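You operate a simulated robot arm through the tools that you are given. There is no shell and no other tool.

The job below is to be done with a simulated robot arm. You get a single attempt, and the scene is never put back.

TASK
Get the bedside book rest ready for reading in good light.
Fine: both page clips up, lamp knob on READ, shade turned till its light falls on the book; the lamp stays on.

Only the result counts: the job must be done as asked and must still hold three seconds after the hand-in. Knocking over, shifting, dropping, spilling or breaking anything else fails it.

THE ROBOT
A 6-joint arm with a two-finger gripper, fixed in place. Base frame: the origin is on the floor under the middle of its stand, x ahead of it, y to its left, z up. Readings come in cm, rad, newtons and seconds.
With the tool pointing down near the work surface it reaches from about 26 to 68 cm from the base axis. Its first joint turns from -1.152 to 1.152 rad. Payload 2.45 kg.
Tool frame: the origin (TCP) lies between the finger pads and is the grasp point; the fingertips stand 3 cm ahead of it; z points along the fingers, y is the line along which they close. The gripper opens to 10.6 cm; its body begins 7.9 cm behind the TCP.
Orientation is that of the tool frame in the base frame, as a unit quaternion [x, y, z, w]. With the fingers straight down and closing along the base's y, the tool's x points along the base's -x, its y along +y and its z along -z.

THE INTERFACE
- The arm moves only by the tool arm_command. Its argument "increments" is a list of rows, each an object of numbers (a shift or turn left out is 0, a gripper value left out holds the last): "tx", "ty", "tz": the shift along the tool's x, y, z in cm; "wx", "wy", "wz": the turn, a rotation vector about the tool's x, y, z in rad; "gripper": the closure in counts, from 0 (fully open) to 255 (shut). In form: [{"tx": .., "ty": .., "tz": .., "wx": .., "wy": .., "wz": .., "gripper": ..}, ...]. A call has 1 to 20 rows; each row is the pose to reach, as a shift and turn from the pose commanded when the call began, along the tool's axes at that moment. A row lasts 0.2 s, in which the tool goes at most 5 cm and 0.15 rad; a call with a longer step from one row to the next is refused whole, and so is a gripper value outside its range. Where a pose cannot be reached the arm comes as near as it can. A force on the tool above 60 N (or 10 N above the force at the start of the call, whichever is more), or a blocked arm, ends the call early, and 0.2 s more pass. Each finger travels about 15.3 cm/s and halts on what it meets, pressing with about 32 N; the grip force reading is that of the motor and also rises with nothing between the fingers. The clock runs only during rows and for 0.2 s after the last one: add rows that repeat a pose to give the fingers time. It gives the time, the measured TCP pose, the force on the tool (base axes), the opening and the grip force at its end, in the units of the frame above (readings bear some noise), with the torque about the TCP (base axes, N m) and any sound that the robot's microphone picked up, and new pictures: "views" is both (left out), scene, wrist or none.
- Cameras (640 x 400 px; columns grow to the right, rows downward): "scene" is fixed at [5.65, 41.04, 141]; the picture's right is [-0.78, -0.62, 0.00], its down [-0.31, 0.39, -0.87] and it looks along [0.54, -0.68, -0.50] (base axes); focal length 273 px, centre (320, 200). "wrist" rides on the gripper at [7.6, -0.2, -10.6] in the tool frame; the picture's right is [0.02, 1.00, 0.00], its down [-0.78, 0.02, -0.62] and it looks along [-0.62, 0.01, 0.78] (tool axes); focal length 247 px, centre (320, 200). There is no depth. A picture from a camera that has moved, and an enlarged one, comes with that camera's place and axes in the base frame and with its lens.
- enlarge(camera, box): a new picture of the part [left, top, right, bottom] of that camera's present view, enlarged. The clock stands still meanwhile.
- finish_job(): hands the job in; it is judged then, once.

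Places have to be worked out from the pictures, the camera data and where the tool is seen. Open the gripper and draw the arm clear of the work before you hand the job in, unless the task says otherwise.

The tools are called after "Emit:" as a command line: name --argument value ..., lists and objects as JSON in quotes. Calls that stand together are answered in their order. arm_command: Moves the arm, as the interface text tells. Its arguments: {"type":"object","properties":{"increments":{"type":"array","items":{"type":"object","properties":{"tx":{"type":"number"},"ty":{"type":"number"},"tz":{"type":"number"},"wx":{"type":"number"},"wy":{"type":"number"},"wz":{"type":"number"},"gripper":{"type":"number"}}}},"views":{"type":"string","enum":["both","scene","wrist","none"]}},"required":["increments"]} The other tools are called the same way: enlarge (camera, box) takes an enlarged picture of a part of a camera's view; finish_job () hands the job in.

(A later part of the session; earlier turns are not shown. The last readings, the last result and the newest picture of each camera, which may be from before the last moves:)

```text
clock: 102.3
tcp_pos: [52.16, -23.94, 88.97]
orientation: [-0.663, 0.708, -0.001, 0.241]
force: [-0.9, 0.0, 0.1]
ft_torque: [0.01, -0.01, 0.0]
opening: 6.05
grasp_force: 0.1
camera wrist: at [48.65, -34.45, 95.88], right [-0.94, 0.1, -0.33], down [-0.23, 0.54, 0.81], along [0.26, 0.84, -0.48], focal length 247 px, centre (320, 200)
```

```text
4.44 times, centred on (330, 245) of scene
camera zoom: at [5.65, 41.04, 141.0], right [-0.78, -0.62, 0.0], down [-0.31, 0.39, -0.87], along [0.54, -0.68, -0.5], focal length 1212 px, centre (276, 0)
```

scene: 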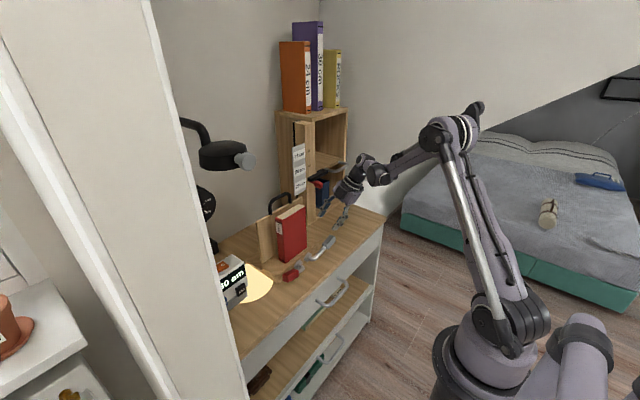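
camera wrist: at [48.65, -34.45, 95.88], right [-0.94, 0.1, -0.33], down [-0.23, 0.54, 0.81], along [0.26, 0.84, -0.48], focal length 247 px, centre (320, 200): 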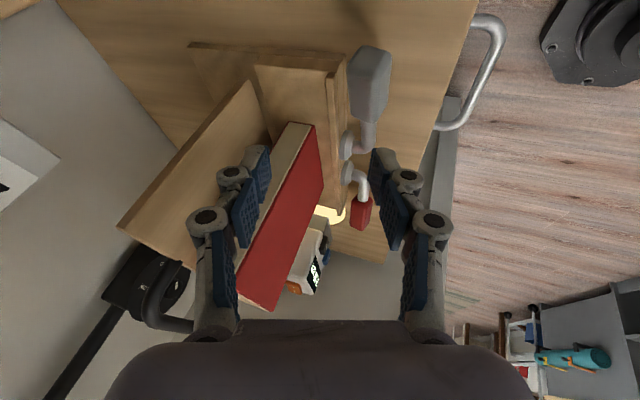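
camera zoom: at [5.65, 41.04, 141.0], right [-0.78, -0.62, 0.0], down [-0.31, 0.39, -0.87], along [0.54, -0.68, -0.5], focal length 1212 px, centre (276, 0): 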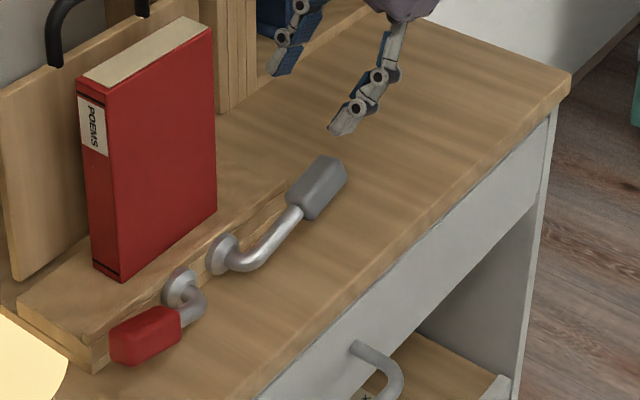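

The grip's top spans x≈51.0–53.4, with the lip front at about 54.8. I descend most of the way, stopping 3 cm above the grasp point to check.

Emit:
arm_command --increments '[{"tx": 0.9, "ty": 1.0, "tz": 2.0}, {"tx": 1.8, "ty": 2.0, "tz": 4.0}, {"tx": 2.52, "ty": 2.87, "tz": 5.85}, {"tx": 2.52, "ty": 2.87, "tz": 5.85}]'

Emit:
enlarge --camera "wrist" --box '[220, 50, 420, 230]'

Emit:
enlarge --camera "scene" --box '[290, 180, 390, 270]'

```text
clock: 103.3
tcp_pos: [51.26, -23.88, 82.13]
orientation: [-0.664, 0.708, 0.0, 0.241]
force: [0.2, 0.5, 0.0]
ft_torque: [0.03, 0.02, 0.04]
opening: 6.01
grasp_force: 0.0
camera wrist: at [47.79, -34.46, 89.0], right [-0.94, 0.1, -0.33], down [-0.23, 0.54, 0.81], along [0.26, 0.84, -0.48], focal length 247 px, centre (320, 200)
```

scene: 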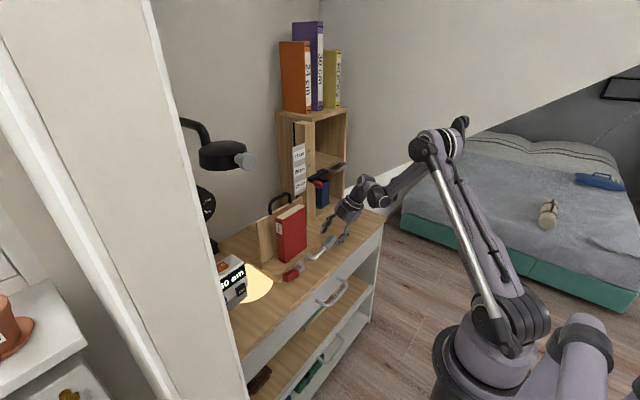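
wrist: 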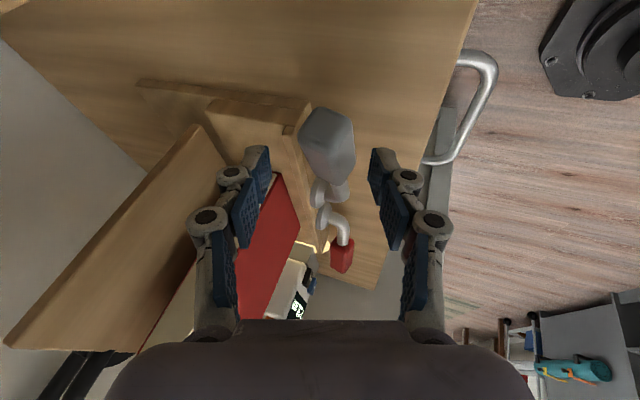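

```text
2.22 times, centred on (320, 140) of wrist
camera zoom: at [47.79, -34.46, 89.0], right [-0.94, 0.1, -0.33], down [-0.23, 0.54, 0.81], along [0.26, 0.84, -0.48], focal length 549 px, centre (320, 333)
```

zoom: 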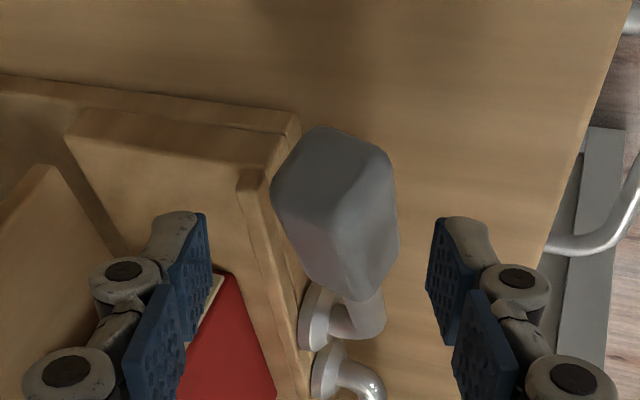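

```text
4.44 times, centred on (340, 225) of scene
camera zoom: at [5.65, 41.04, 141.0], right [-0.78, -0.62, 0.0], down [-0.31, 0.39, -0.87], along [0.54, -0.68, -0.5], focal length 1212 px, centre (231, 89)
```

zoom: 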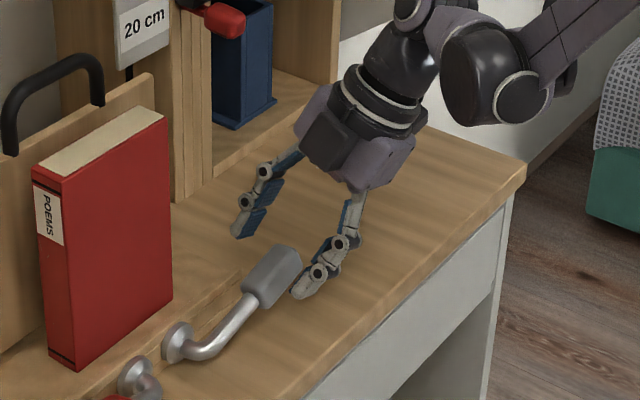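

The grip is centred between the fingers. I descend the last 3 cm, keeping the back fingertip above the lip.

Emit:
arm_command --increments '[{"tx": 0.6, "ty": 0.5, "tz": 1.3}, {"tx": 1.31, "ty": 1.05, "tz": 2.6}, {"tx": 1.31, "ty": 1.05, "tz": 2.6}]' --views "wrist"

Emit:
enlarge --camera "wrist" --box '[220, 50, 420, 230]'

Emit:
enlarge --camera "scene" --box '[290, 180, 390, 270]'

```text
clock: 104.1
tcp_pos: [51.24, -24.22, 79.12]
orientation: [-0.664, 0.708, 0.0, 0.242]
force: [-0.7, -0.9, 3.6]
ft_torque: [0.04, -0.09, -0.01]
opening: 6.1
grasp_force: 0.1
camera wrist: at [47.8, -34.82, 85.95], right [-0.94, 0.1, -0.33], down [-0.23, 0.54, 0.81], along [0.26, 0.84, -0.48], focal length 247 px, centre (320, 200)
```

wrist: 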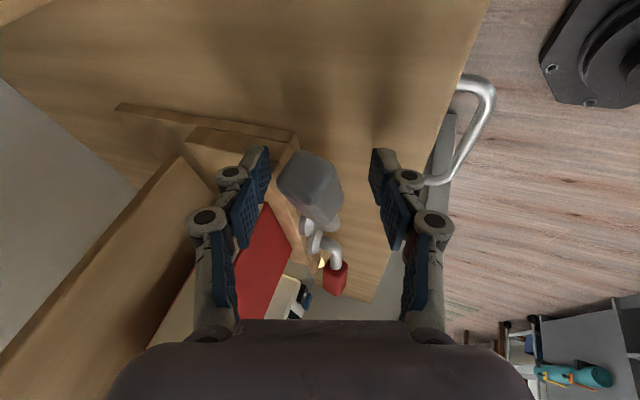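

```text
2.22 times, centred on (320, 140) of wrist
camera zoom: at [47.8, -34.82, 85.95], right [-0.94, 0.1, -0.33], down [-0.23, 0.54, 0.81], along [0.26, 0.84, -0.48], focal length 549 px, centre (320, 333)
```

zoom: 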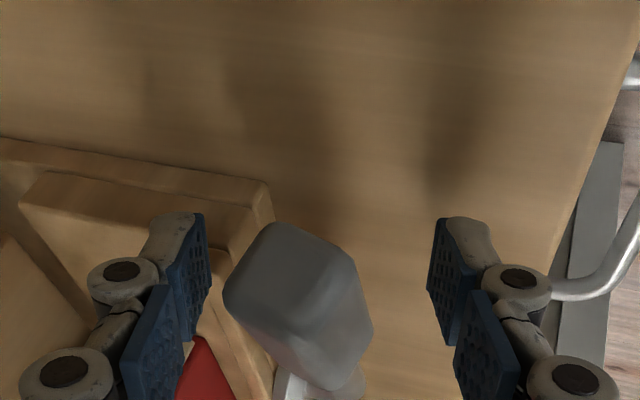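

```text
4.44 times, centred on (340, 225) of scene
camera zoom: at [5.64, 41.04, 140.99], right [-0.78, -0.62, 0.0], down [-0.31, 0.39, -0.87], along [0.54, -0.68, -0.5], focal length 1212 px, centre (231, 89)
```

zoom: 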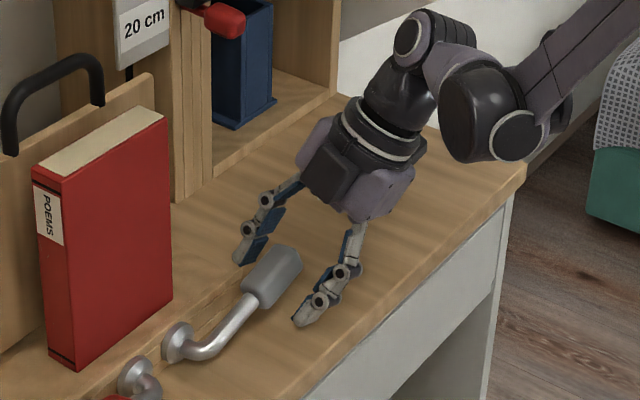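

Small upward force of 3.6 N; the grip sits about 0.6 cm toward +x of the finger centre. I lift a hair, shift toward +x and recheck.

Emit:
arm_command --increments '[{"tx": -0.07, "ty": -0.6, "tz": -0.2}, {"tx": -0.07, "ty": -0.6, "tz": -0.2}]' --views "none"

Emit:
enlarge --camera "wrist" --box '[220, 50, 420, 230]'

```text
clock: 104.7
tcp_pos: [51.8, -24.29, 79.34]
orientation: [-0.663, 0.708, -0.001, 0.241]
force: [-0.2, -0.2, 0.3]
ft_torque: [-0.01, -0.02, 0.0]
opening: 6.05
grasp_force: 0.1
```

```text
2.22 times, centred on (320, 140) of wrist
camera zoom: at [48.25, -34.9, 86.3], right [-0.94, 0.1, -0.33], down [-0.23, 0.54, 0.81], along [0.26, 0.84, -0.48], focal length 549 px, centre (320, 333)
```

zoom: 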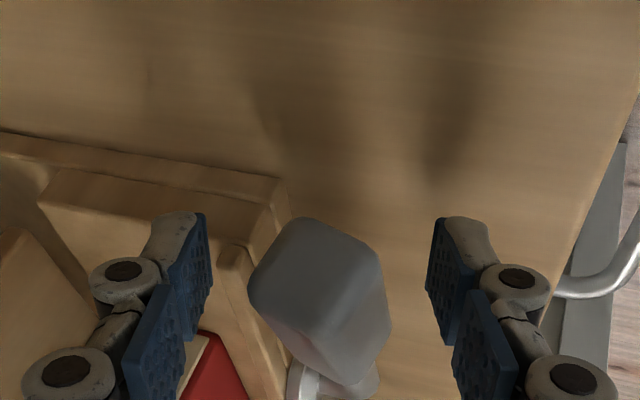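

Centred and free of contact. I close on the gray grip.

Emit:
arm_command --increments '[{"gripper": 200}, {"gripper": 255}, {"gripper": 255}, {"gripper": 255}]'

Emit:
enlarge --camera "wrist" --box '[220, 50, 420, 230]'

```text
clock: 105.7
tcp_pos: [51.69, -24.41, 79.28]
orientation: [-0.663, 0.709, 0.0, 0.241]
force: [0.7, -8.0, 2.9]
ft_torque: [-0.1, 0.38, 1.25]
opening: 2.79
grasp_force: 44.8
camera wrist: at [48.19, -34.96, 86.28], right [-0.94, 0.1, -0.33], down [-0.23, 0.54, 0.81], along [0.26, 0.84, -0.49], focal length 247 px, centre (320, 200)
```

scene: 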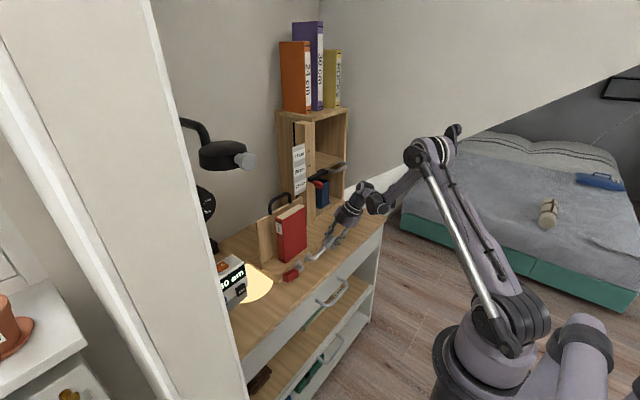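
wrist: 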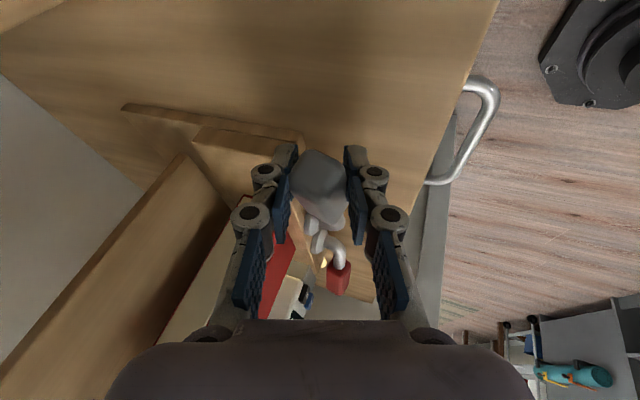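

```text
2.22 times, centred on (320, 140) of wrist
camera zoom: at [48.19, -34.96, 86.28], right [-0.94, 0.1, -0.33], down [-0.23, 0.54, 0.81], along [0.26, 0.84, -0.49], focal length 549 px, centre (320, 333)
```

zoom: 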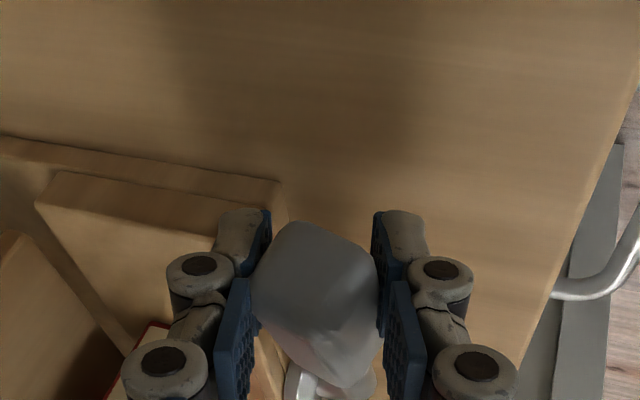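

Gripped at 2.8 cm. I swing the grip upward along the arc about its pivot, first 30°, and check.

Emit:
arm_command --increments '[{"tx": -0.58, "ty": -0.23, "tz": -0.63}, {"tx": -1.19, "ty": -0.448, "tz": -1.233}, {"tx": -1.88, "ty": -0.64, "tz": -1.76}, {"tx": -2.597, "ty": -0.818, "tz": -2.253}, {"tx": -3.36, "ty": -0.965, "tz": -2.66}, {"tx": -4.154, "ty": -1.1, "tz": -3.03}, {"tx": -4.154, "ty": -1.1, "tz": -3.03}]'

Emit:
enlarge --camera "scene" --box '[280, 180, 380, 290]'

```text
clock: 107.3
tcp_pos: [51.65, -21.83, 83.76]
orientation: [-0.663, 0.71, -0.002, 0.237]
force: [-0.8, -23.4, -2.1]
ft_torque: [-1.89, 1.17, 0.87]
opening: 3.3
grasp_force: 44.8
camera wrist: at [48.11, -32.39, 90.78], right [-0.94, 0.1, -0.32], down [-0.22, 0.55, 0.81], along [0.26, 0.83, -0.49], focal length 247 px, centre (320, 200)
```

scene: 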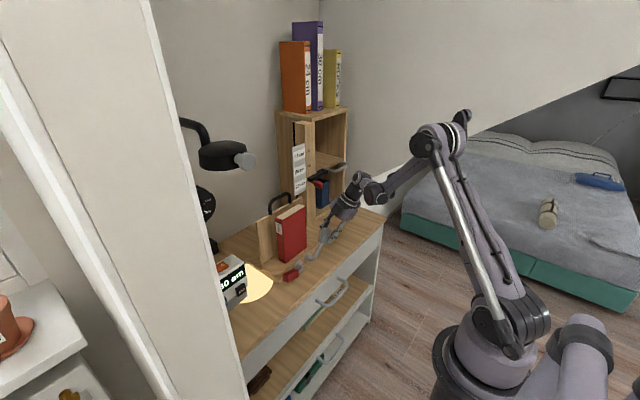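
wrist: 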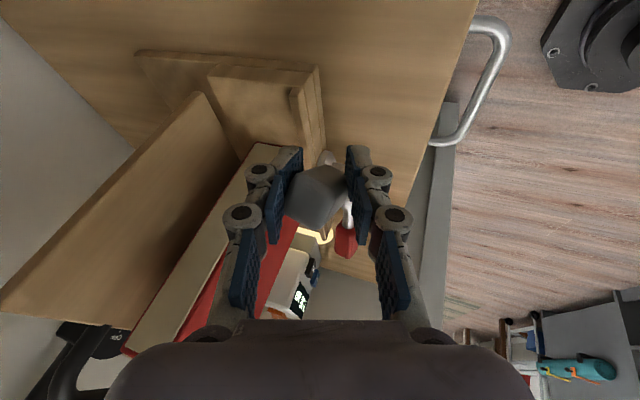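

```text
3.64 times, centred on (330, 235) of scene
camera zoom: at [5.65, 40.99, 141.01], right [-0.78, -0.62, 0.0], down [-0.31, 0.39, -0.87], along [0.54, -0.68, -0.5], focal length 992 px, centre (284, 73)
```

zoom: 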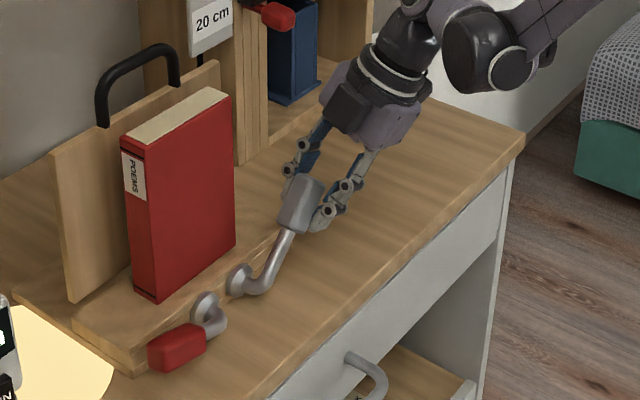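

The gray clip is rising well, now about 35°. I continue along the arc to about 65°.

Emit:
arm_command --increments '[{"tx": -0.82, "ty": -0.1, "tz": -0.27}, {"tx": -1.685, "ty": -0.183, "tz": -0.505}, {"tx": -2.56, "ty": -0.235, "tz": -0.64}, {"tx": -3.445, "ty": -0.266, "tz": -0.734}, {"tx": -4.33, "ty": -0.262, "tz": -0.72}, {"tx": -5.209, "ty": -0.242, "tz": -0.67}, {"tx": -5.209, "ty": -0.242, "tz": -0.67}]'

Emit:
enlarge --camera "scene" --box '[270, 180, 370, 290]'

```text
clock: 108.9
tcp_pos: [51.6, -17.76, 86.17]
orientation: [-0.662, 0.712, -0.007, 0.236]
force: [4.4, -38.0, -19.5]
ft_torque: [-1.21, -0.08, -0.21]
opening: 0.0
grasp_force: 28.6
camera wrist: at [48.03, -28.23, 93.19], right [-0.94, 0.1, -0.33], down [-0.22, 0.55, 0.8], along [0.27, 0.83, -0.5], focal length 247 px, centre (320, 200)
```

scene: 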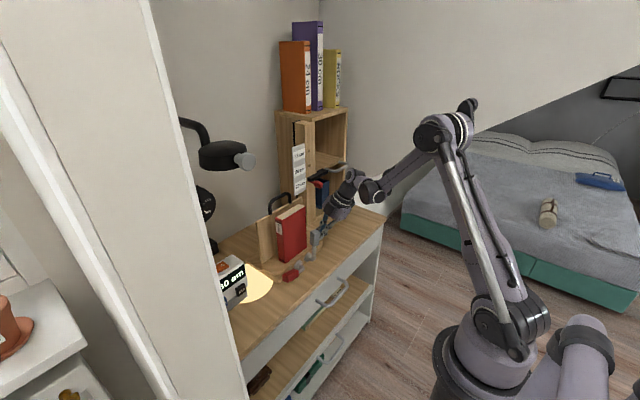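
wrist: 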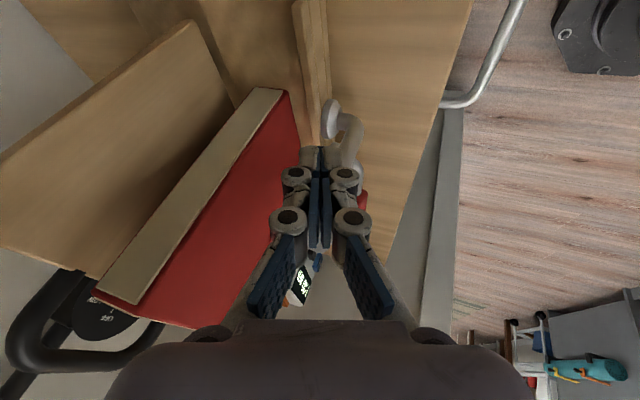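

```text
3.64 times, centred on (320, 235) of scene
camera zoom: at [5.69, 40.94, 141.02], right [-0.78, -0.62, 0.0], down [-0.31, 0.39, -0.87], along [0.54, -0.68, -0.5], focal length 992 px, centre (320, 73)
```

zoom: 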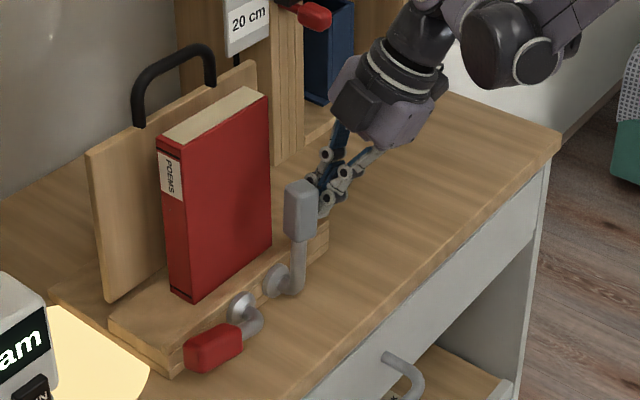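

The grip slipped out of the pinch, but the closed fingers pushed the lever up and it now looks vertical, with 38 N against its stop. I back off and see if it stays.

Emit:
arm_command --increments '[{"tx": 0.94, "ty": -0.117, "tz": -0.32}, {"tx": 2.5, "ty": -0.6, "tz": -1.7}, {"tx": 3.1, "ty": -1.6, "tz": -5.0}, {"tx": 3.1, "ty": -1.6, "tz": -5.0}]'

Emit:
enlarge --camera "scene" --box '[270, 180, 370, 290]'

Emit:
enlarge --camera "wrist" --box '[250, 30, 410, 230]'

```text
clock: 109.9
tcp_pos: [51.64, -21.57, 90.13]
orientation: [-0.664, 0.708, 0.0, 0.241]
force: [-0.7, 0.7, -0.2]
ft_torque: [-0.02, -0.05, -0.03]
opening: 0.01
grasp_force: 28.3
camera wrist: at [48.09, -32.21, 96.99], right [-0.94, 0.1, -0.33], down [-0.23, 0.54, 0.81], along [0.26, 0.84, -0.48], focal length 247 px, centre (320, 200)
```

scene: 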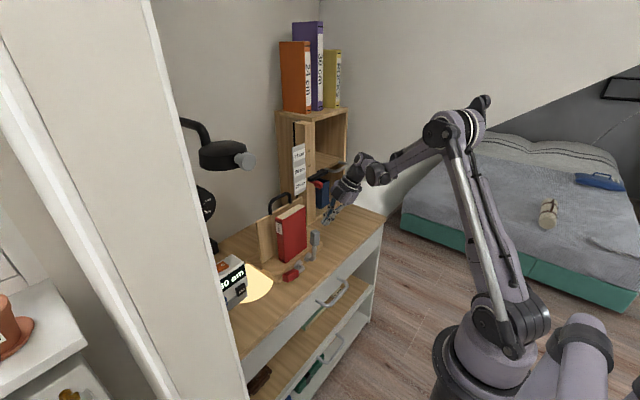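
wrist: 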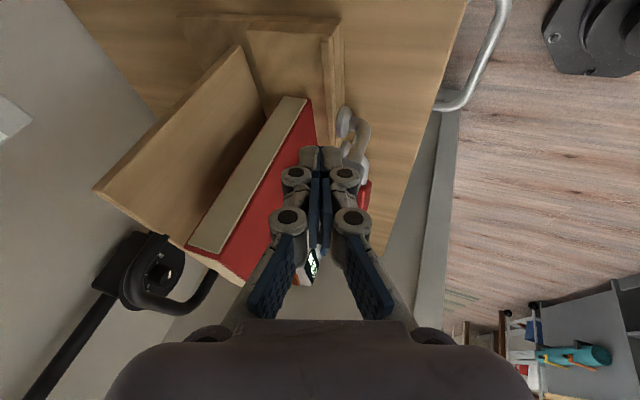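

```text
3.64 times, centred on (320, 235) of scene
camera zoom: at [5.65, 41.04, 141.0], right [-0.78, -0.62, 0.0], down [-0.31, 0.39, -0.87], along [0.54, -0.68, -0.5], focal length 992 px, centre (320, 73)
```

zoom: 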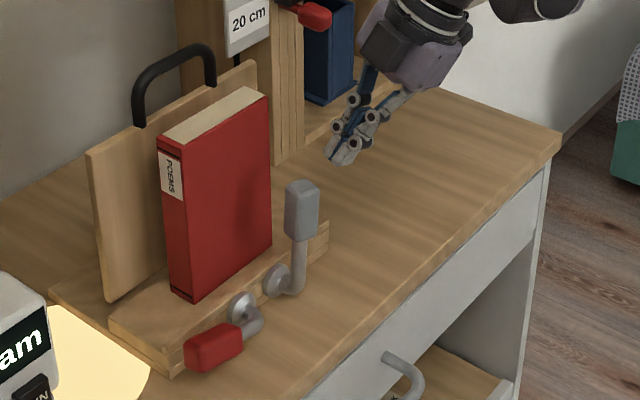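

```text
2.00 times, centred on (330, 130) of wrist
camera zoom: at [48.09, -32.21, 96.99], right [-0.94, 0.1, -0.33], down [-0.23, 0.54, 0.81], along [0.26, 0.84, -0.48], focal length 494 px, centre (300, 340)
```

zoom: 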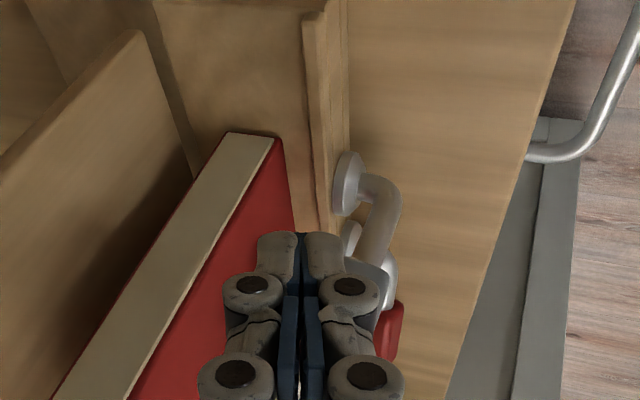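

The gray clip stays upright. For the red clip I want the wrist out of its flipped branch, so I lift clear and roll back to zero, keeping the lean for now.

Emit:
arm_command --increments '[{"tx": -1.35, "ty": 0.88, "tz": -3.53}, {"tx": -2.7, "ty": 1.76, "tz": -7.07}, {"tx": -4.04, "ty": 2.64, "tz": -10.6}, {"tx": -4.04, "ty": 2.64, "tz": -10.6, "wx": 0.0066, "wy": -0.0069, "wz": 0.1304}, {"tx": -4.04, "ty": 2.64, "tz": -10.6, "wx": 0.0133, "wy": -0.0139, "wz": 0.2608}, {"tx": -4.04, "ty": 2.64, "tz": -10.6, "wx": 0.0199, "wy": -0.0208, "wz": 0.3912}, {"tx": -4.04, "ty": 2.64, "tz": -10.6, "wx": 0.0265, "wy": -0.0278, "wz": 0.5217}, {"tx": -4.04, "ty": 2.64, "tz": -10.6, "wx": 0.0332, "wy": -0.0347, "wz": 0.6521}, {"tx": -4.04, "ty": 2.64, "tz": -10.6, "wx": 0.0398, "wy": -0.0417, "wz": 0.7825}, {"tx": -4.04, "ty": 2.64, "tz": -10.6, "wx": 0.0464, "wy": -0.0486, "wz": 0.9129}, {"tx": -4.04, "ty": 2.64, "tz": -10.6, "wx": 0.0531, "wy": -0.0555, "wz": 1.0433}, {"tx": -4.04, "ty": 2.64, "tz": -10.6, "wx": 0.0597, "wy": -0.0625, "wz": 1.1738}, {"tx": -4.04, "ty": 2.64, "tz": -10.6, "wx": 0.0663, "wy": -0.0694, "wz": 1.3042}, {"tx": -4.04, "ty": 2.64, "tz": -10.6, "wx": 0.073, "wy": -0.0764, "wz": 1.4346}, {"tx": -4.04, "ty": 2.64, "tz": -10.6, "wx": 0.0796, "wy": -0.0833, "wz": 1.565}, {"tx": -4.04, "ty": 2.64, "tz": -10.6, "wx": 0.0796, "wy": -0.0833, "wz": 1.565}]'

```text
clock: 113.3
tcp_pos: [45.41, -20.84, 100.0]
orientation: [0.039, 0.96, 0.169, 0.221]
force: [-0.5, 0.1, 0.8]
ft_torque: [-0.05, -0.01, -0.01]
opening: 0.03
grasp_force: 28.3
camera wrist: at [33.81, -23.13, 105.9], right [-0.02, 0.94, 0.33], down [0.43, -0.29, 0.85], along [0.9, 0.16, -0.4], focal length 247 px, centre (320, 200)
```

scene: 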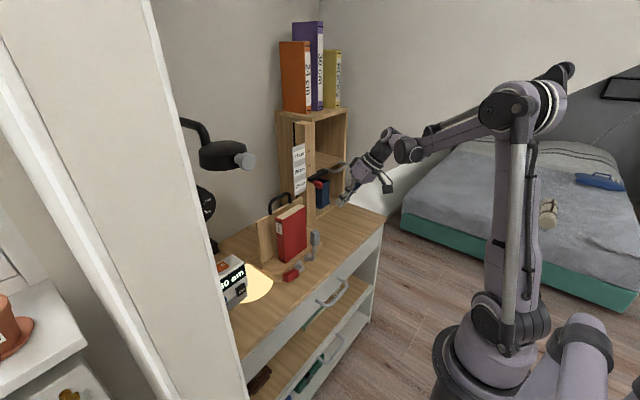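
wrist: 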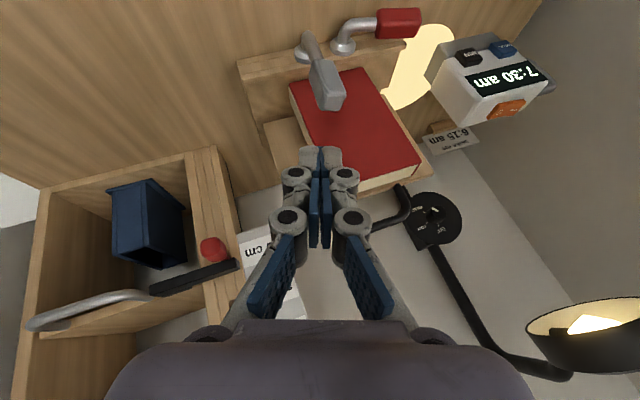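

Now I retrace to the level pose near the middle, which should unwind the wrist, and watch for reach warnings.

Emit:
arm_command --increments '[{"tx": -0.03, "ty": 2.54, "tz": -0.58, "wx": 0.0217, "wy": -0.123, "wz": -0.0347}, {"tx": -0.06, "ty": 5.08, "tz": -1.15, "wx": 0.0433, "wy": -0.246, "wz": -0.0693}, {"tx": -0.1, "ty": 7.62, "tz": -1.73, "wx": 0.065, "wy": -0.369, "wz": -0.104}, {"tx": -0.13, "ty": 10.16, "tz": -2.3, "wx": 0.0867, "wy": -0.492, "wz": -0.1387}, {"tx": -0.16, "ty": 12.7, "tz": -2.88, "wx": 0.1083, "wy": -0.615, "wz": -0.1733}, {"tx": -0.19, "ty": 15.24, "tz": -3.45, "wx": 0.13, "wy": -0.738, "wz": -0.208}, {"tx": -0.23, "ty": 17.78, "tz": -4.03, "wx": 0.1517, "wy": -0.861, "wz": -0.2427}, {"tx": -0.26, "ty": 20.32, "tz": -4.6, "wx": 0.1733, "wy": -0.984, "wz": -0.2773}, {"tx": -0.29, "ty": 22.86, "tz": -5.18, "wx": 0.195, "wy": -1.107, "wz": -0.312}, {"tx": -0.29, "ty": 22.86, "tz": -5.18, "wx": 0.195, "wy": -1.107, "wz": -0.312}]'

```text
clock: 115.5
tcp_pos: [43.35, -1.43, 112.35]
orientation: [0.0, 0.71, 0.003, 0.704]
force: [-0.1, 0.0, 0.3]
ft_torque: [0.01, 0.04, 0.01]
opening: 0.02
grasp_force: 27.8
camera wrist: at [32.63, -1.53, 104.74], right [0.0, 1.0, -0.02], down [-0.62, 0.01, 0.79], along [0.79, 0.01, 0.62], focal length 247 px, centre (320, 200)
```

scene: 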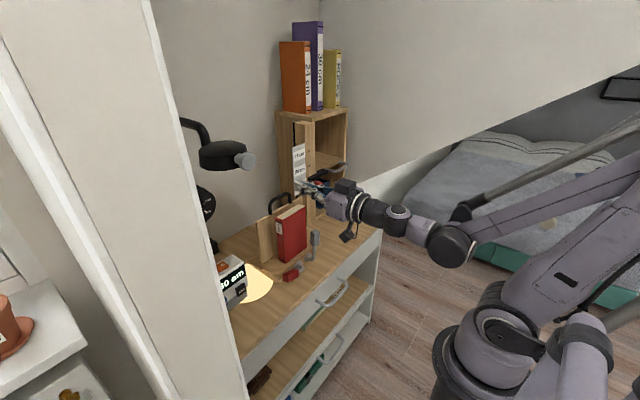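
wrist: 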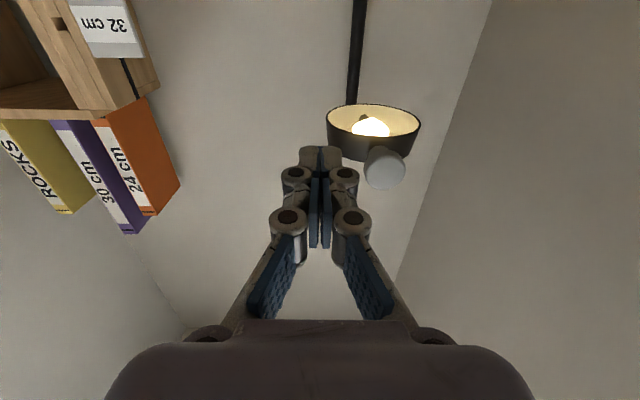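

No warnings. I move sideways to y=5 while level, then pitch down without lateral motion, the way the arm originally did.

Emit:
arm_command --increments '[{"ty": 3.2}, {"ty": 6.4}, {"ty": 6.4, "tx": 2.4, "tz": 0.2, "wy": 0.12}, {"ty": 6.4, "tx": 4.9, "tz": 0.4, "wy": 0.24}, {"ty": 6.4, "tx": 7.4, "tz": 0.6, "wy": 0.36}, {"ty": 6.4, "tx": 9.9, "tz": 0.8, "wy": 0.48}, {"ty": 6.4, "tx": 12.3, "tz": 1.1, "wy": 0.6}, {"ty": 6.4, "tx": 12.3, "tz": 1.1, "wy": 0.6}]' --views "none"

```text
clock: 117.3
tcp_pos: [44.54, 5.3, 100.04]
orientation: [-0.001, 0.884, 0.001, 0.467]
force: [-0.1, 0.7, 0.4]
ft_torque: [-0.02, -0.01, -0.02]
opening: 0.02
grasp_force: 28.9
```

Emit:
arm_command --increments '[{"tx": 0.52, "ty": 0, "tz": -0.77, "wy": 0.139}, {"tx": 1.05, "ty": 0, "tz": -1.53, "wy": 0.278}, {"tx": 1.57, "ty": 0, "tz": -2.3, "wy": 0.416}, {"tx": 2.09, "ty": 0, "tz": -3.07, "wy": 0.555}, {"tx": 2.61, "ty": 0, "tz": -3.84, "wy": 0.694}, {"tx": 3.14, "ty": 0, "tz": -4.6, "wy": 0.832}, {"tx": 3.66, "ty": 0, "tz": -5.37, "wy": 0.971}, {"tx": 3.66, "ty": 0, "tz": -5.37, "wy": 0.971}]' --views "scene"

```text
clock: 119.1
tcp_pos: [37.93, 5.28, 100.1]
orientation: [-0.001, 1.0, 0.0, 0.0]
force: [0.4, -0.1, -0.4]
ft_torque: [0.01, 0.0, 0.02]
opening: 0.0
grasp_force: 28.7
```

scene: 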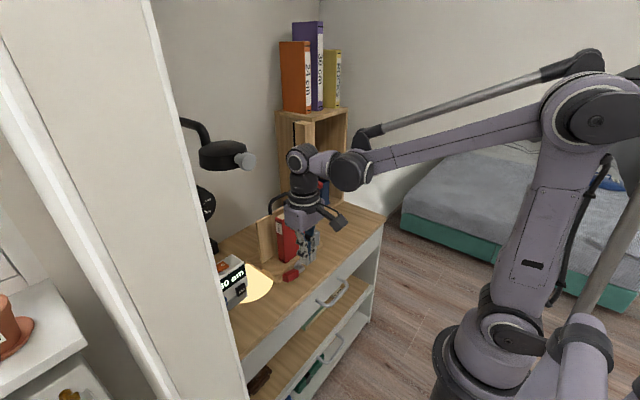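

The wrist is back in its natural branch. Now for the red clip I mirror the earlier pose, with closing axis along x, fingers leaning toward -y, and camera on the +y side.

Emit:
arm_command --increments '[{"wy": -0.045, "wz": 0.123, "gripper": 110}, {"wy": -0.09, "wz": 0.246}, {"wy": -0.135, "wz": 0.369}, {"wy": -0.18, "wz": 0.492}, {"wy": -0.225, "wz": 0.615}, {"wy": -0.27, "wz": 0.738}, {"wy": -0.314, "wz": 0.86}, {"wy": -0.359, "wz": 0.983}, {"wy": -0.404, "wz": 1.106}, {"wy": -0.449, "wz": 1.229}, {"wy": -0.494, "wz": 1.352}, {"wy": -0.539, "wz": 1.475}, {"wy": -0.539, "wz": 1.475}]'

```text
clock: 121.9
tcp_pos: [37.96, 5.26, 100.0]
orientation: [0.664, 0.706, 0.0, 0.244]
force: [-0.3, 0.1, 0.7]
ft_torque: [-0.02, 0.02, 0.07]
opening: 6.04
grasp_force: 0.0
camera wrist: at [34.17, 15.88, 106.83], right [0.94, 0.14, 0.32], down [-0.2, -0.53, 0.82], along [0.28, -0.83, -0.47], focal length 247 px, centre (320, 200)
```

scene: 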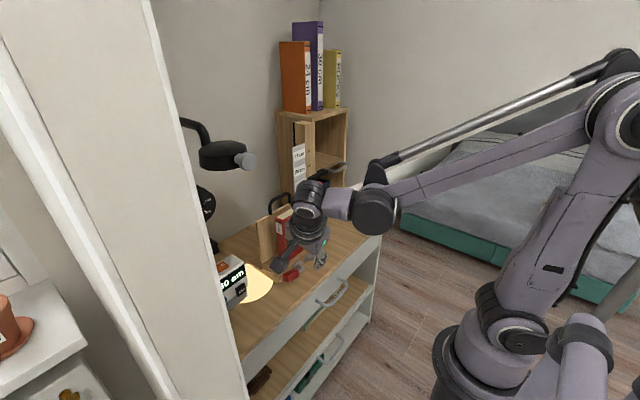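
wrist: 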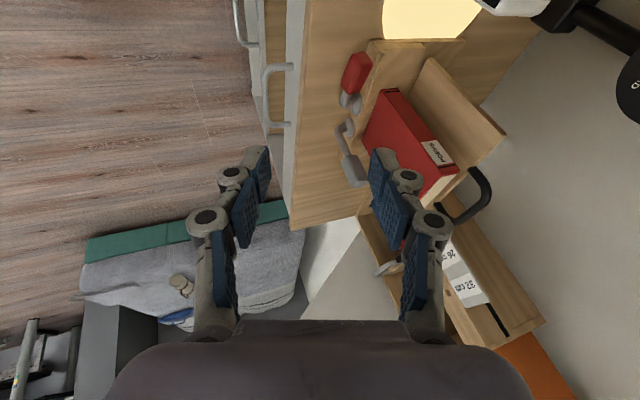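

Reached exactly. I translate to hover about 9 cm above the red grip.

Emit:
arm_command --increments '[{"tx": -0.46, "ty": 1.7, "tz": 3.43}, {"tx": -0.92, "ty": 3.4, "tz": 6.87}, {"tx": -1.39, "ty": 5.09, "tz": 10.3}, {"tx": -1.85, "ty": 6.79, "tz": 13.74}, {"tx": -2.31, "ty": 8.49, "tz": 17.17}, {"tx": -2.31, "ty": 8.49, "tz": 17.17}]'

Emit:
enlarge --camera "wrist" --box '[220, 30, 420, 230]'

```text
clock: 123.3
tcp_pos: [51.96, -1.33, 88.29]
orientation: [0.664, 0.707, 0.001, 0.243]
force: [-0.3, -0.6, -0.3]
ft_torque: [-0.03, 0.01, 0.04]
opening: 6.02
grasp_force: 0.0
camera wrist: at [48.12, 9.24, 95.07], right [0.94, 0.14, 0.32], down [-0.2, -0.53, 0.82], along [0.28, -0.83, -0.47], focal length 247 px, centre (320, 200)
```

scene: 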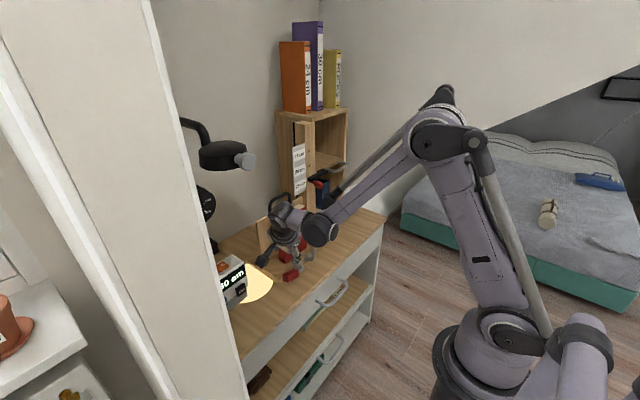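
wrist: 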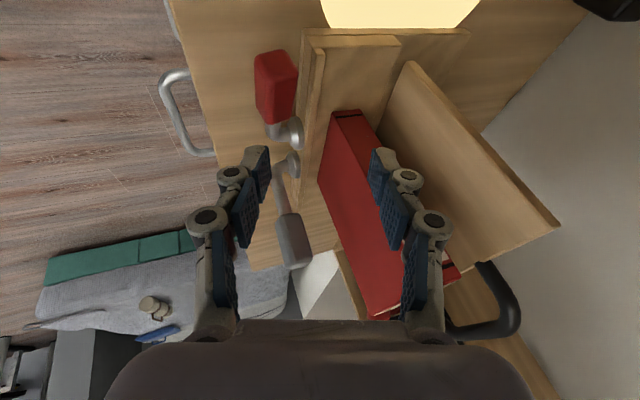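

```text
2.00 times, centred on (320, 130) of wrist
camera zoom: at [48.12, 9.24, 95.07], right [0.94, 0.14, 0.32], down [-0.2, -0.53, 0.82], along [0.28, -0.83, -0.47], focal length 494 px, centre (320, 340)
```

zoom: 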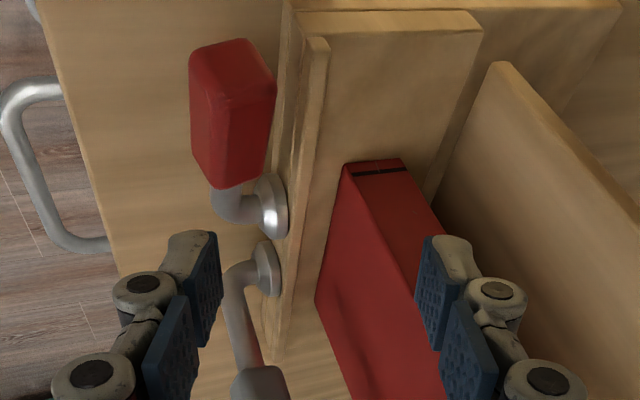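

The red grip centre is at about (52.1,-2.9,77.3). I descend 6 cm and re-check centring.

Emit:
arm_command --increments '[{"tx": 0.86, "ty": -1.19, "tz": 2.75}, {"tx": 1.73, "ty": -2.38, "tz": 5.49}, {"tx": 1.73, "ty": -2.38, "tz": 5.49}]' --views "wrist"

Emit:
enlarge --camera "wrist" --box '[220, 50, 420, 230]'

```text
clock: 124.1
tcp_pos: [51.71, -1.87, 82.13]
orientation: [0.664, 0.707, 0.0, 0.243]
force: [-0.4, -0.9, -0.8]
ft_torque: [-0.01, 0.01, -0.01]
opening: 6.01
grasp_force: 0.1
camera wrist: at [47.8, 8.71, 88.97], right [0.94, 0.14, 0.32], down [-0.2, -0.53, 0.82], along [0.28, -0.83, -0.47], focal length 247 px, centre (320, 200)
```

wrist: 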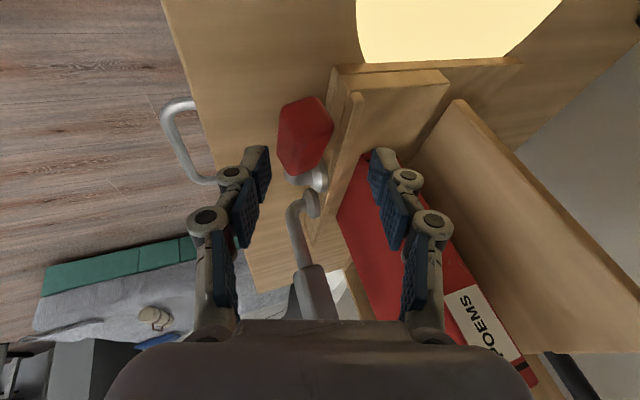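

```text
2.22 times, centred on (320, 140) of wrist
camera zoom: at [47.8, 8.71, 88.97], right [0.94, 0.14, 0.32], down [-0.2, -0.53, 0.82], along [0.28, -0.83, -0.47], focal length 549 px, centre (320, 333)
```

zoom: 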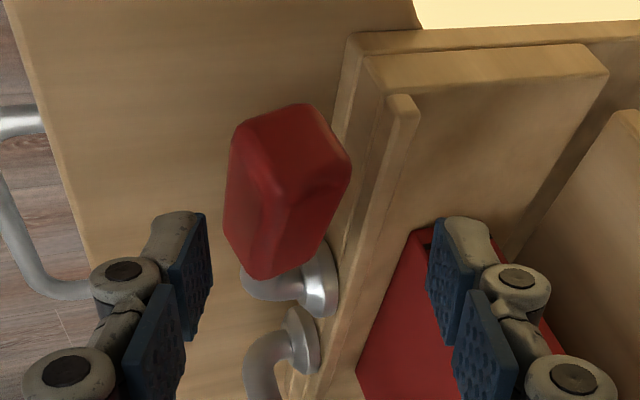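

Emit:
arm_command --increments '[{"tx": 0.48, "ty": -0.5, "tz": 1.22}, {"tx": 0.958, "ty": -0.99, "tz": 2.44}, {"tx": 0.958, "ty": -0.99, "tz": 2.44}]' --views "wrist"

Emit:
enlarge --camera "wrist" --box '[220, 50, 420, 230]'

```text
clock: 124.9
tcp_pos: [51.56, -1.87, 79.51]
orientation: [0.664, 0.706, 0.001, 0.245]
force: [-1.3, -4.0, 14.0]
ft_torque: [0.02, -0.53, 0.05]
opening: 6.57
grasp_force: 3.6
camera wrist: at [47.7, 8.76, 86.24], right [0.94, 0.14, 0.32], down [-0.2, -0.53, 0.82], along [0.28, -0.84, -0.47], focal length 247 px, centre (320, 200)
```

wrist: 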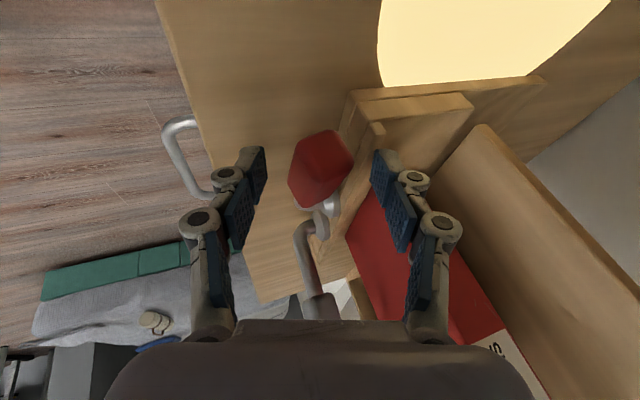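

```text
2.22 times, centred on (320, 140) of wrist
camera zoom: at [47.7, 8.76, 86.24], right [0.94, 0.14, 0.32], down [-0.2, -0.53, 0.82], along [0.28, -0.84, -0.47], focal length 549 px, centre (320, 333)
```

zoom: 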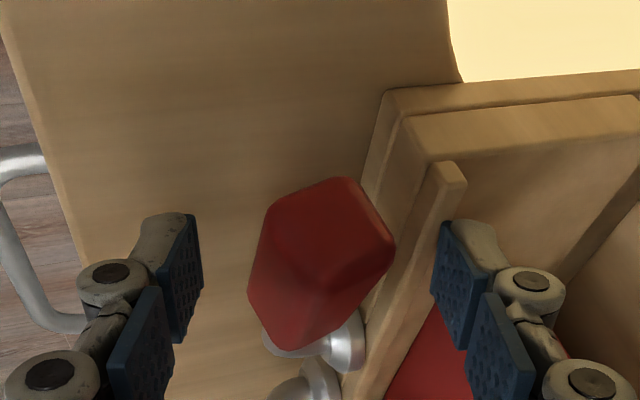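

The back fingertip is touching the lip (14 N). I lift 0.5 cm and shift 1 cm outward toward the grip's end.

Emit:
arm_command --increments '[{"tx": -0.17, "ty": 0.16, "tz": -0.44}, {"tx": 0.769, "ty": 0.278, "tz": -0.763}, {"tx": 0.769, "ty": 0.278, "tz": -0.763}]' --views "wrist"

Emit:
enlarge --camera "wrist" --box '[220, 50, 420, 230]'

Emit:
enlarge --camera "scene" --box '[250, 210, 340, 300]'

```text
clock: 125.7
tcp_pos: [51.56, -0.76, 79.89]
orientation: [0.664, 0.707, 0.001, 0.244]
force: [-0.7, -0.7, 0.4]
ft_torque: [-0.01, 0.01, 0.01]
opening: 6.05
grasp_force: 0.1
camera wrist: at [47.72, 9.79, 86.74], right [0.94, 0.14, 0.32], down [-0.2, -0.53, 0.82], along [0.28, -0.83, -0.47], focal length 247 px, centre (320, 200)
```

wrist: 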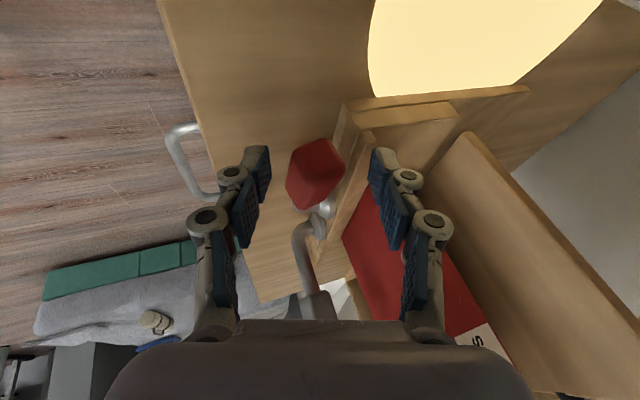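

```text
2.22 times, centred on (320, 140) of wrist
camera zoom: at [47.72, 9.79, 86.74], right [0.94, 0.14, 0.32], down [-0.2, -0.53, 0.82], along [0.28, -0.83, -0.47], focal length 549 px, centre (320, 333)
```

zoom: 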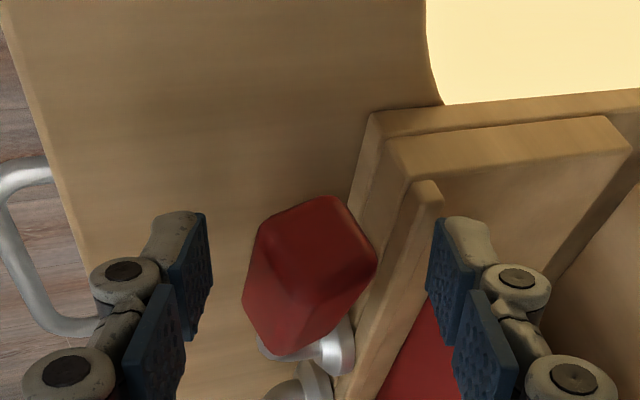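

```text
4.44 times, centred on (295, 255) of scene
camera zoom: at [5.65, 41.04, 141.0], right [-0.78, -0.62, 0.0], down [-0.31, 0.39, -0.87], along [0.54, -0.68, -0.5], focal length 1212 px, centre (431, -44)
```

zoom: 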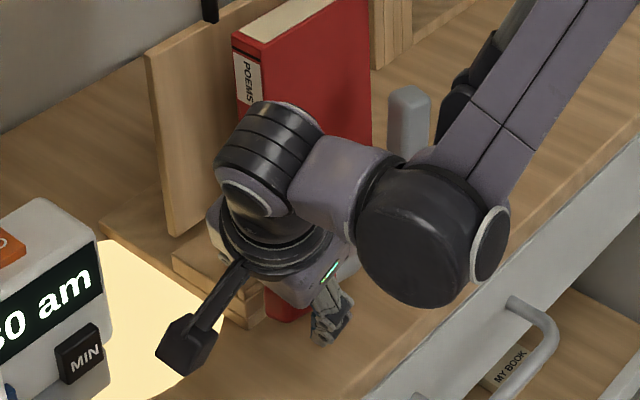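

Free of contact now and nearly centred. I shift 0.3 cm toward the front and close.

Emit:
arm_command --increments '[{"ty": -0.3}, {"ty": -0.3, "gripper": 200}, {"ty": -0.3, "gripper": 255}, {"ty": -0.3, "gripper": 255}, {"ty": -0.3, "gripper": 255}]' --views "wrist"

Emit:
enlarge --camera "wrist" --box '[220, 50, 420, 230]'

```text
clock: 126.9
tcp_pos: [51.24, -0.88, 79.93]
orientation: [0.664, 0.707, 0.001, 0.244]
force: [-2.3, 6.2, 4.6]
ft_torque: [0.19, 0.32, -1.11]
opening: 2.89
grasp_force: 44.8
camera wrist: at [47.39, 9.77, 86.64], right [0.94, 0.14, 0.32], down [-0.2, -0.53, 0.82], along [0.28, -0.83, -0.47], focal length 247 px, centre (320, 200)
```

wrist: 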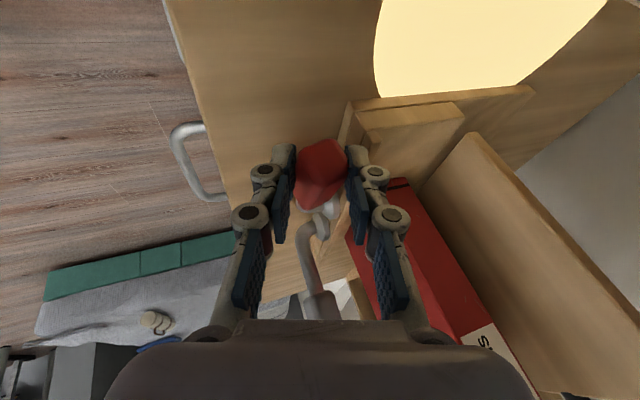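

```text
2.22 times, centred on (320, 140) of wrist
camera zoom: at [47.39, 9.77, 86.64], right [0.94, 0.14, 0.32], down [-0.2, -0.53, 0.82], along [0.28, -0.83, -0.47], focal length 549 px, centre (320, 333)
```

zoom: 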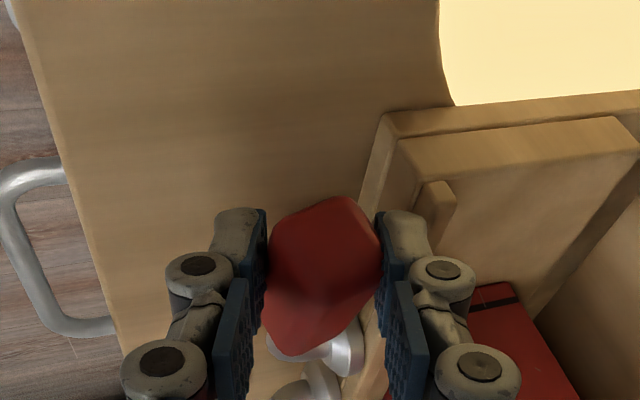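

Gripped at 2.9 cm. I swing it up along its arc, 30° first.

Emit:
arm_command --increments '[{"tx": -0.5, "ty": 0.17, "tz": -0.48}, {"tx": -1.04, "ty": 0.336, "tz": -0.925}, {"tx": -1.62, "ty": 0.48, "tz": -1.31}, {"tx": -2.232, "ty": 0.606, "tz": -1.668}, {"tx": -2.88, "ty": 0.71, "tz": -1.95}, {"tx": -3.548, "ty": 0.802, "tz": -2.208}, {"tx": -3.548, "ty": 0.802, "tz": -2.208}]'

Emit:
enlarge --camera "wrist" --box '[220, 50, 420, 230]'

```text
clock: 128.5
tcp_pos: [51.14, -2.99, 83.33]
orientation: [0.664, 0.708, 0.004, 0.241]
force: [-9.1, 26.9, 13.1]
ft_torque: [1.17, 0.48, -0.37]
opening: 2.85
grasp_force: 45.1
camera wrist: at [47.21, 7.52, 90.15], right [0.94, 0.14, 0.32], down [-0.2, -0.54, 0.82], along [0.29, -0.83, -0.48], focal length 247 px, centre (320, 200)
```

scene: 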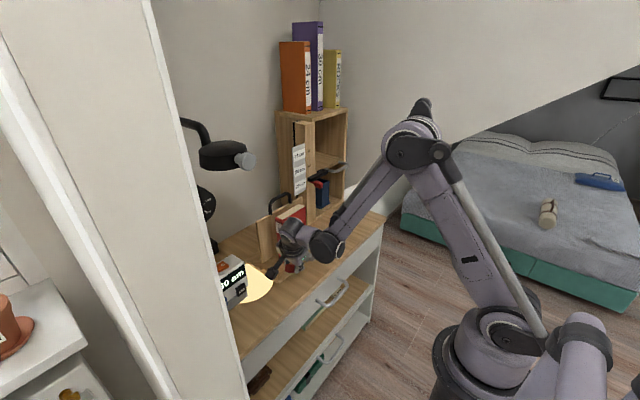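
wrist: 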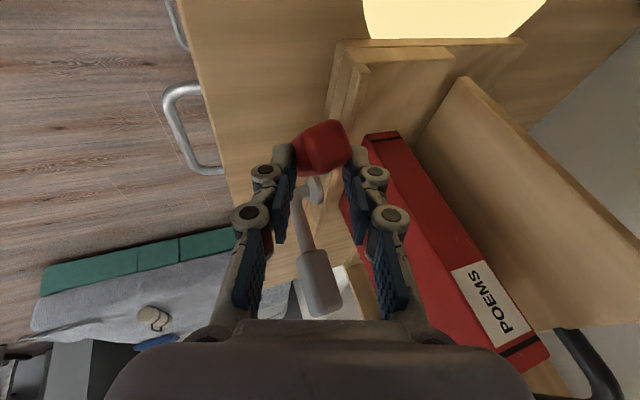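

```text
2.22 times, centred on (320, 140) of wrist
camera zoom: at [47.21, 7.52, 90.15], right [0.94, 0.14, 0.32], down [-0.2, -0.54, 0.82], along [0.29, -0.83, -0.48], focal length 549 px, centre (320, 333)
```

zoom: 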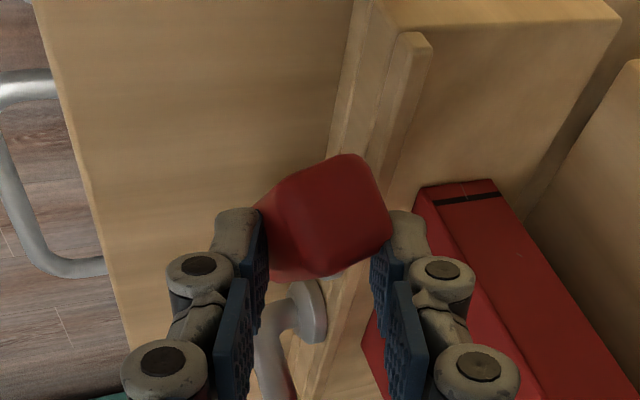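

The red clip is up about 35° and sliding toward the fingertips. I continue with a slightly smaller radius to keep hold, up to about 60°.

Emit:
arm_command --increments '[{"tx": -0.7, "ty": 0.0, "tz": 0.0}, {"tx": -1.428, "ty": 0.011, "tz": -0.032}, {"tx": -2.1, "ty": -0.04, "tz": 0.11}, {"tx": -2.793, "ty": -0.097, "tz": 0.264}, {"tx": -3.43, "ty": -0.14, "tz": 0.38}, {"tx": -4.077, "ty": -0.18, "tz": 0.492}, {"tx": -4.077, "ty": -0.18, "tz": 0.492}]'

Emit:
enlarge --camera "wrist" --box '[220, 50, 420, 230]'

```text
clock: 130.1
tcp_pos: [50.95, -7.27, 84.15]
orientation: [0.664, 0.707, 0.0, 0.243]
force: [0.4, 0.1, 0.1]
ft_torque: [0.02, -0.01, 0.0]
opening: 0.01
grasp_force: 29.0
camera wrist: at [47.23, 3.28, 91.01], right [0.94, 0.14, 0.32], down [-0.2, -0.53, 0.82], along [0.28, -0.83, -0.47], focal length 247 px, centre (320, 200)
```

scene: 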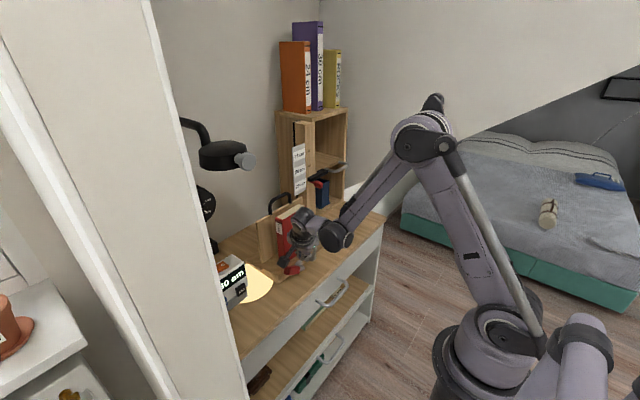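
wrist: 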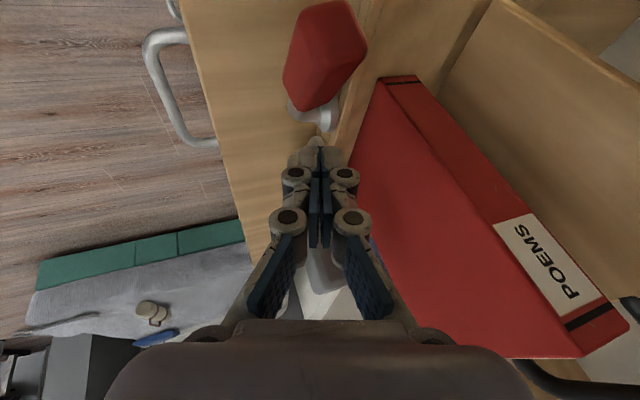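

```text
2.22 times, centred on (320, 140) of wrist
camera zoom: at [47.23, 3.28, 91.01], right [0.94, 0.14, 0.32], down [-0.2, -0.53, 0.82], along [0.28, -0.83, -0.47], focal length 549 px, centre (320, 333)
```

zoom: 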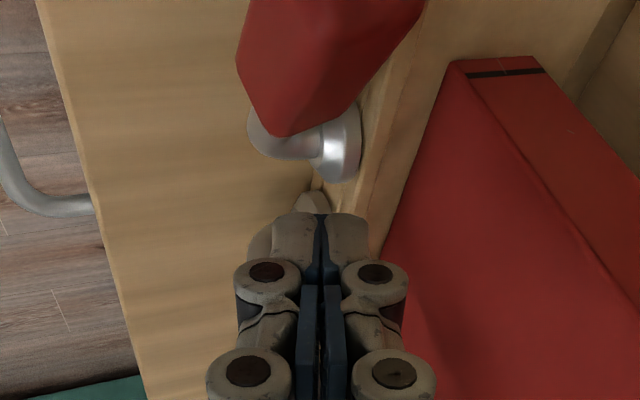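

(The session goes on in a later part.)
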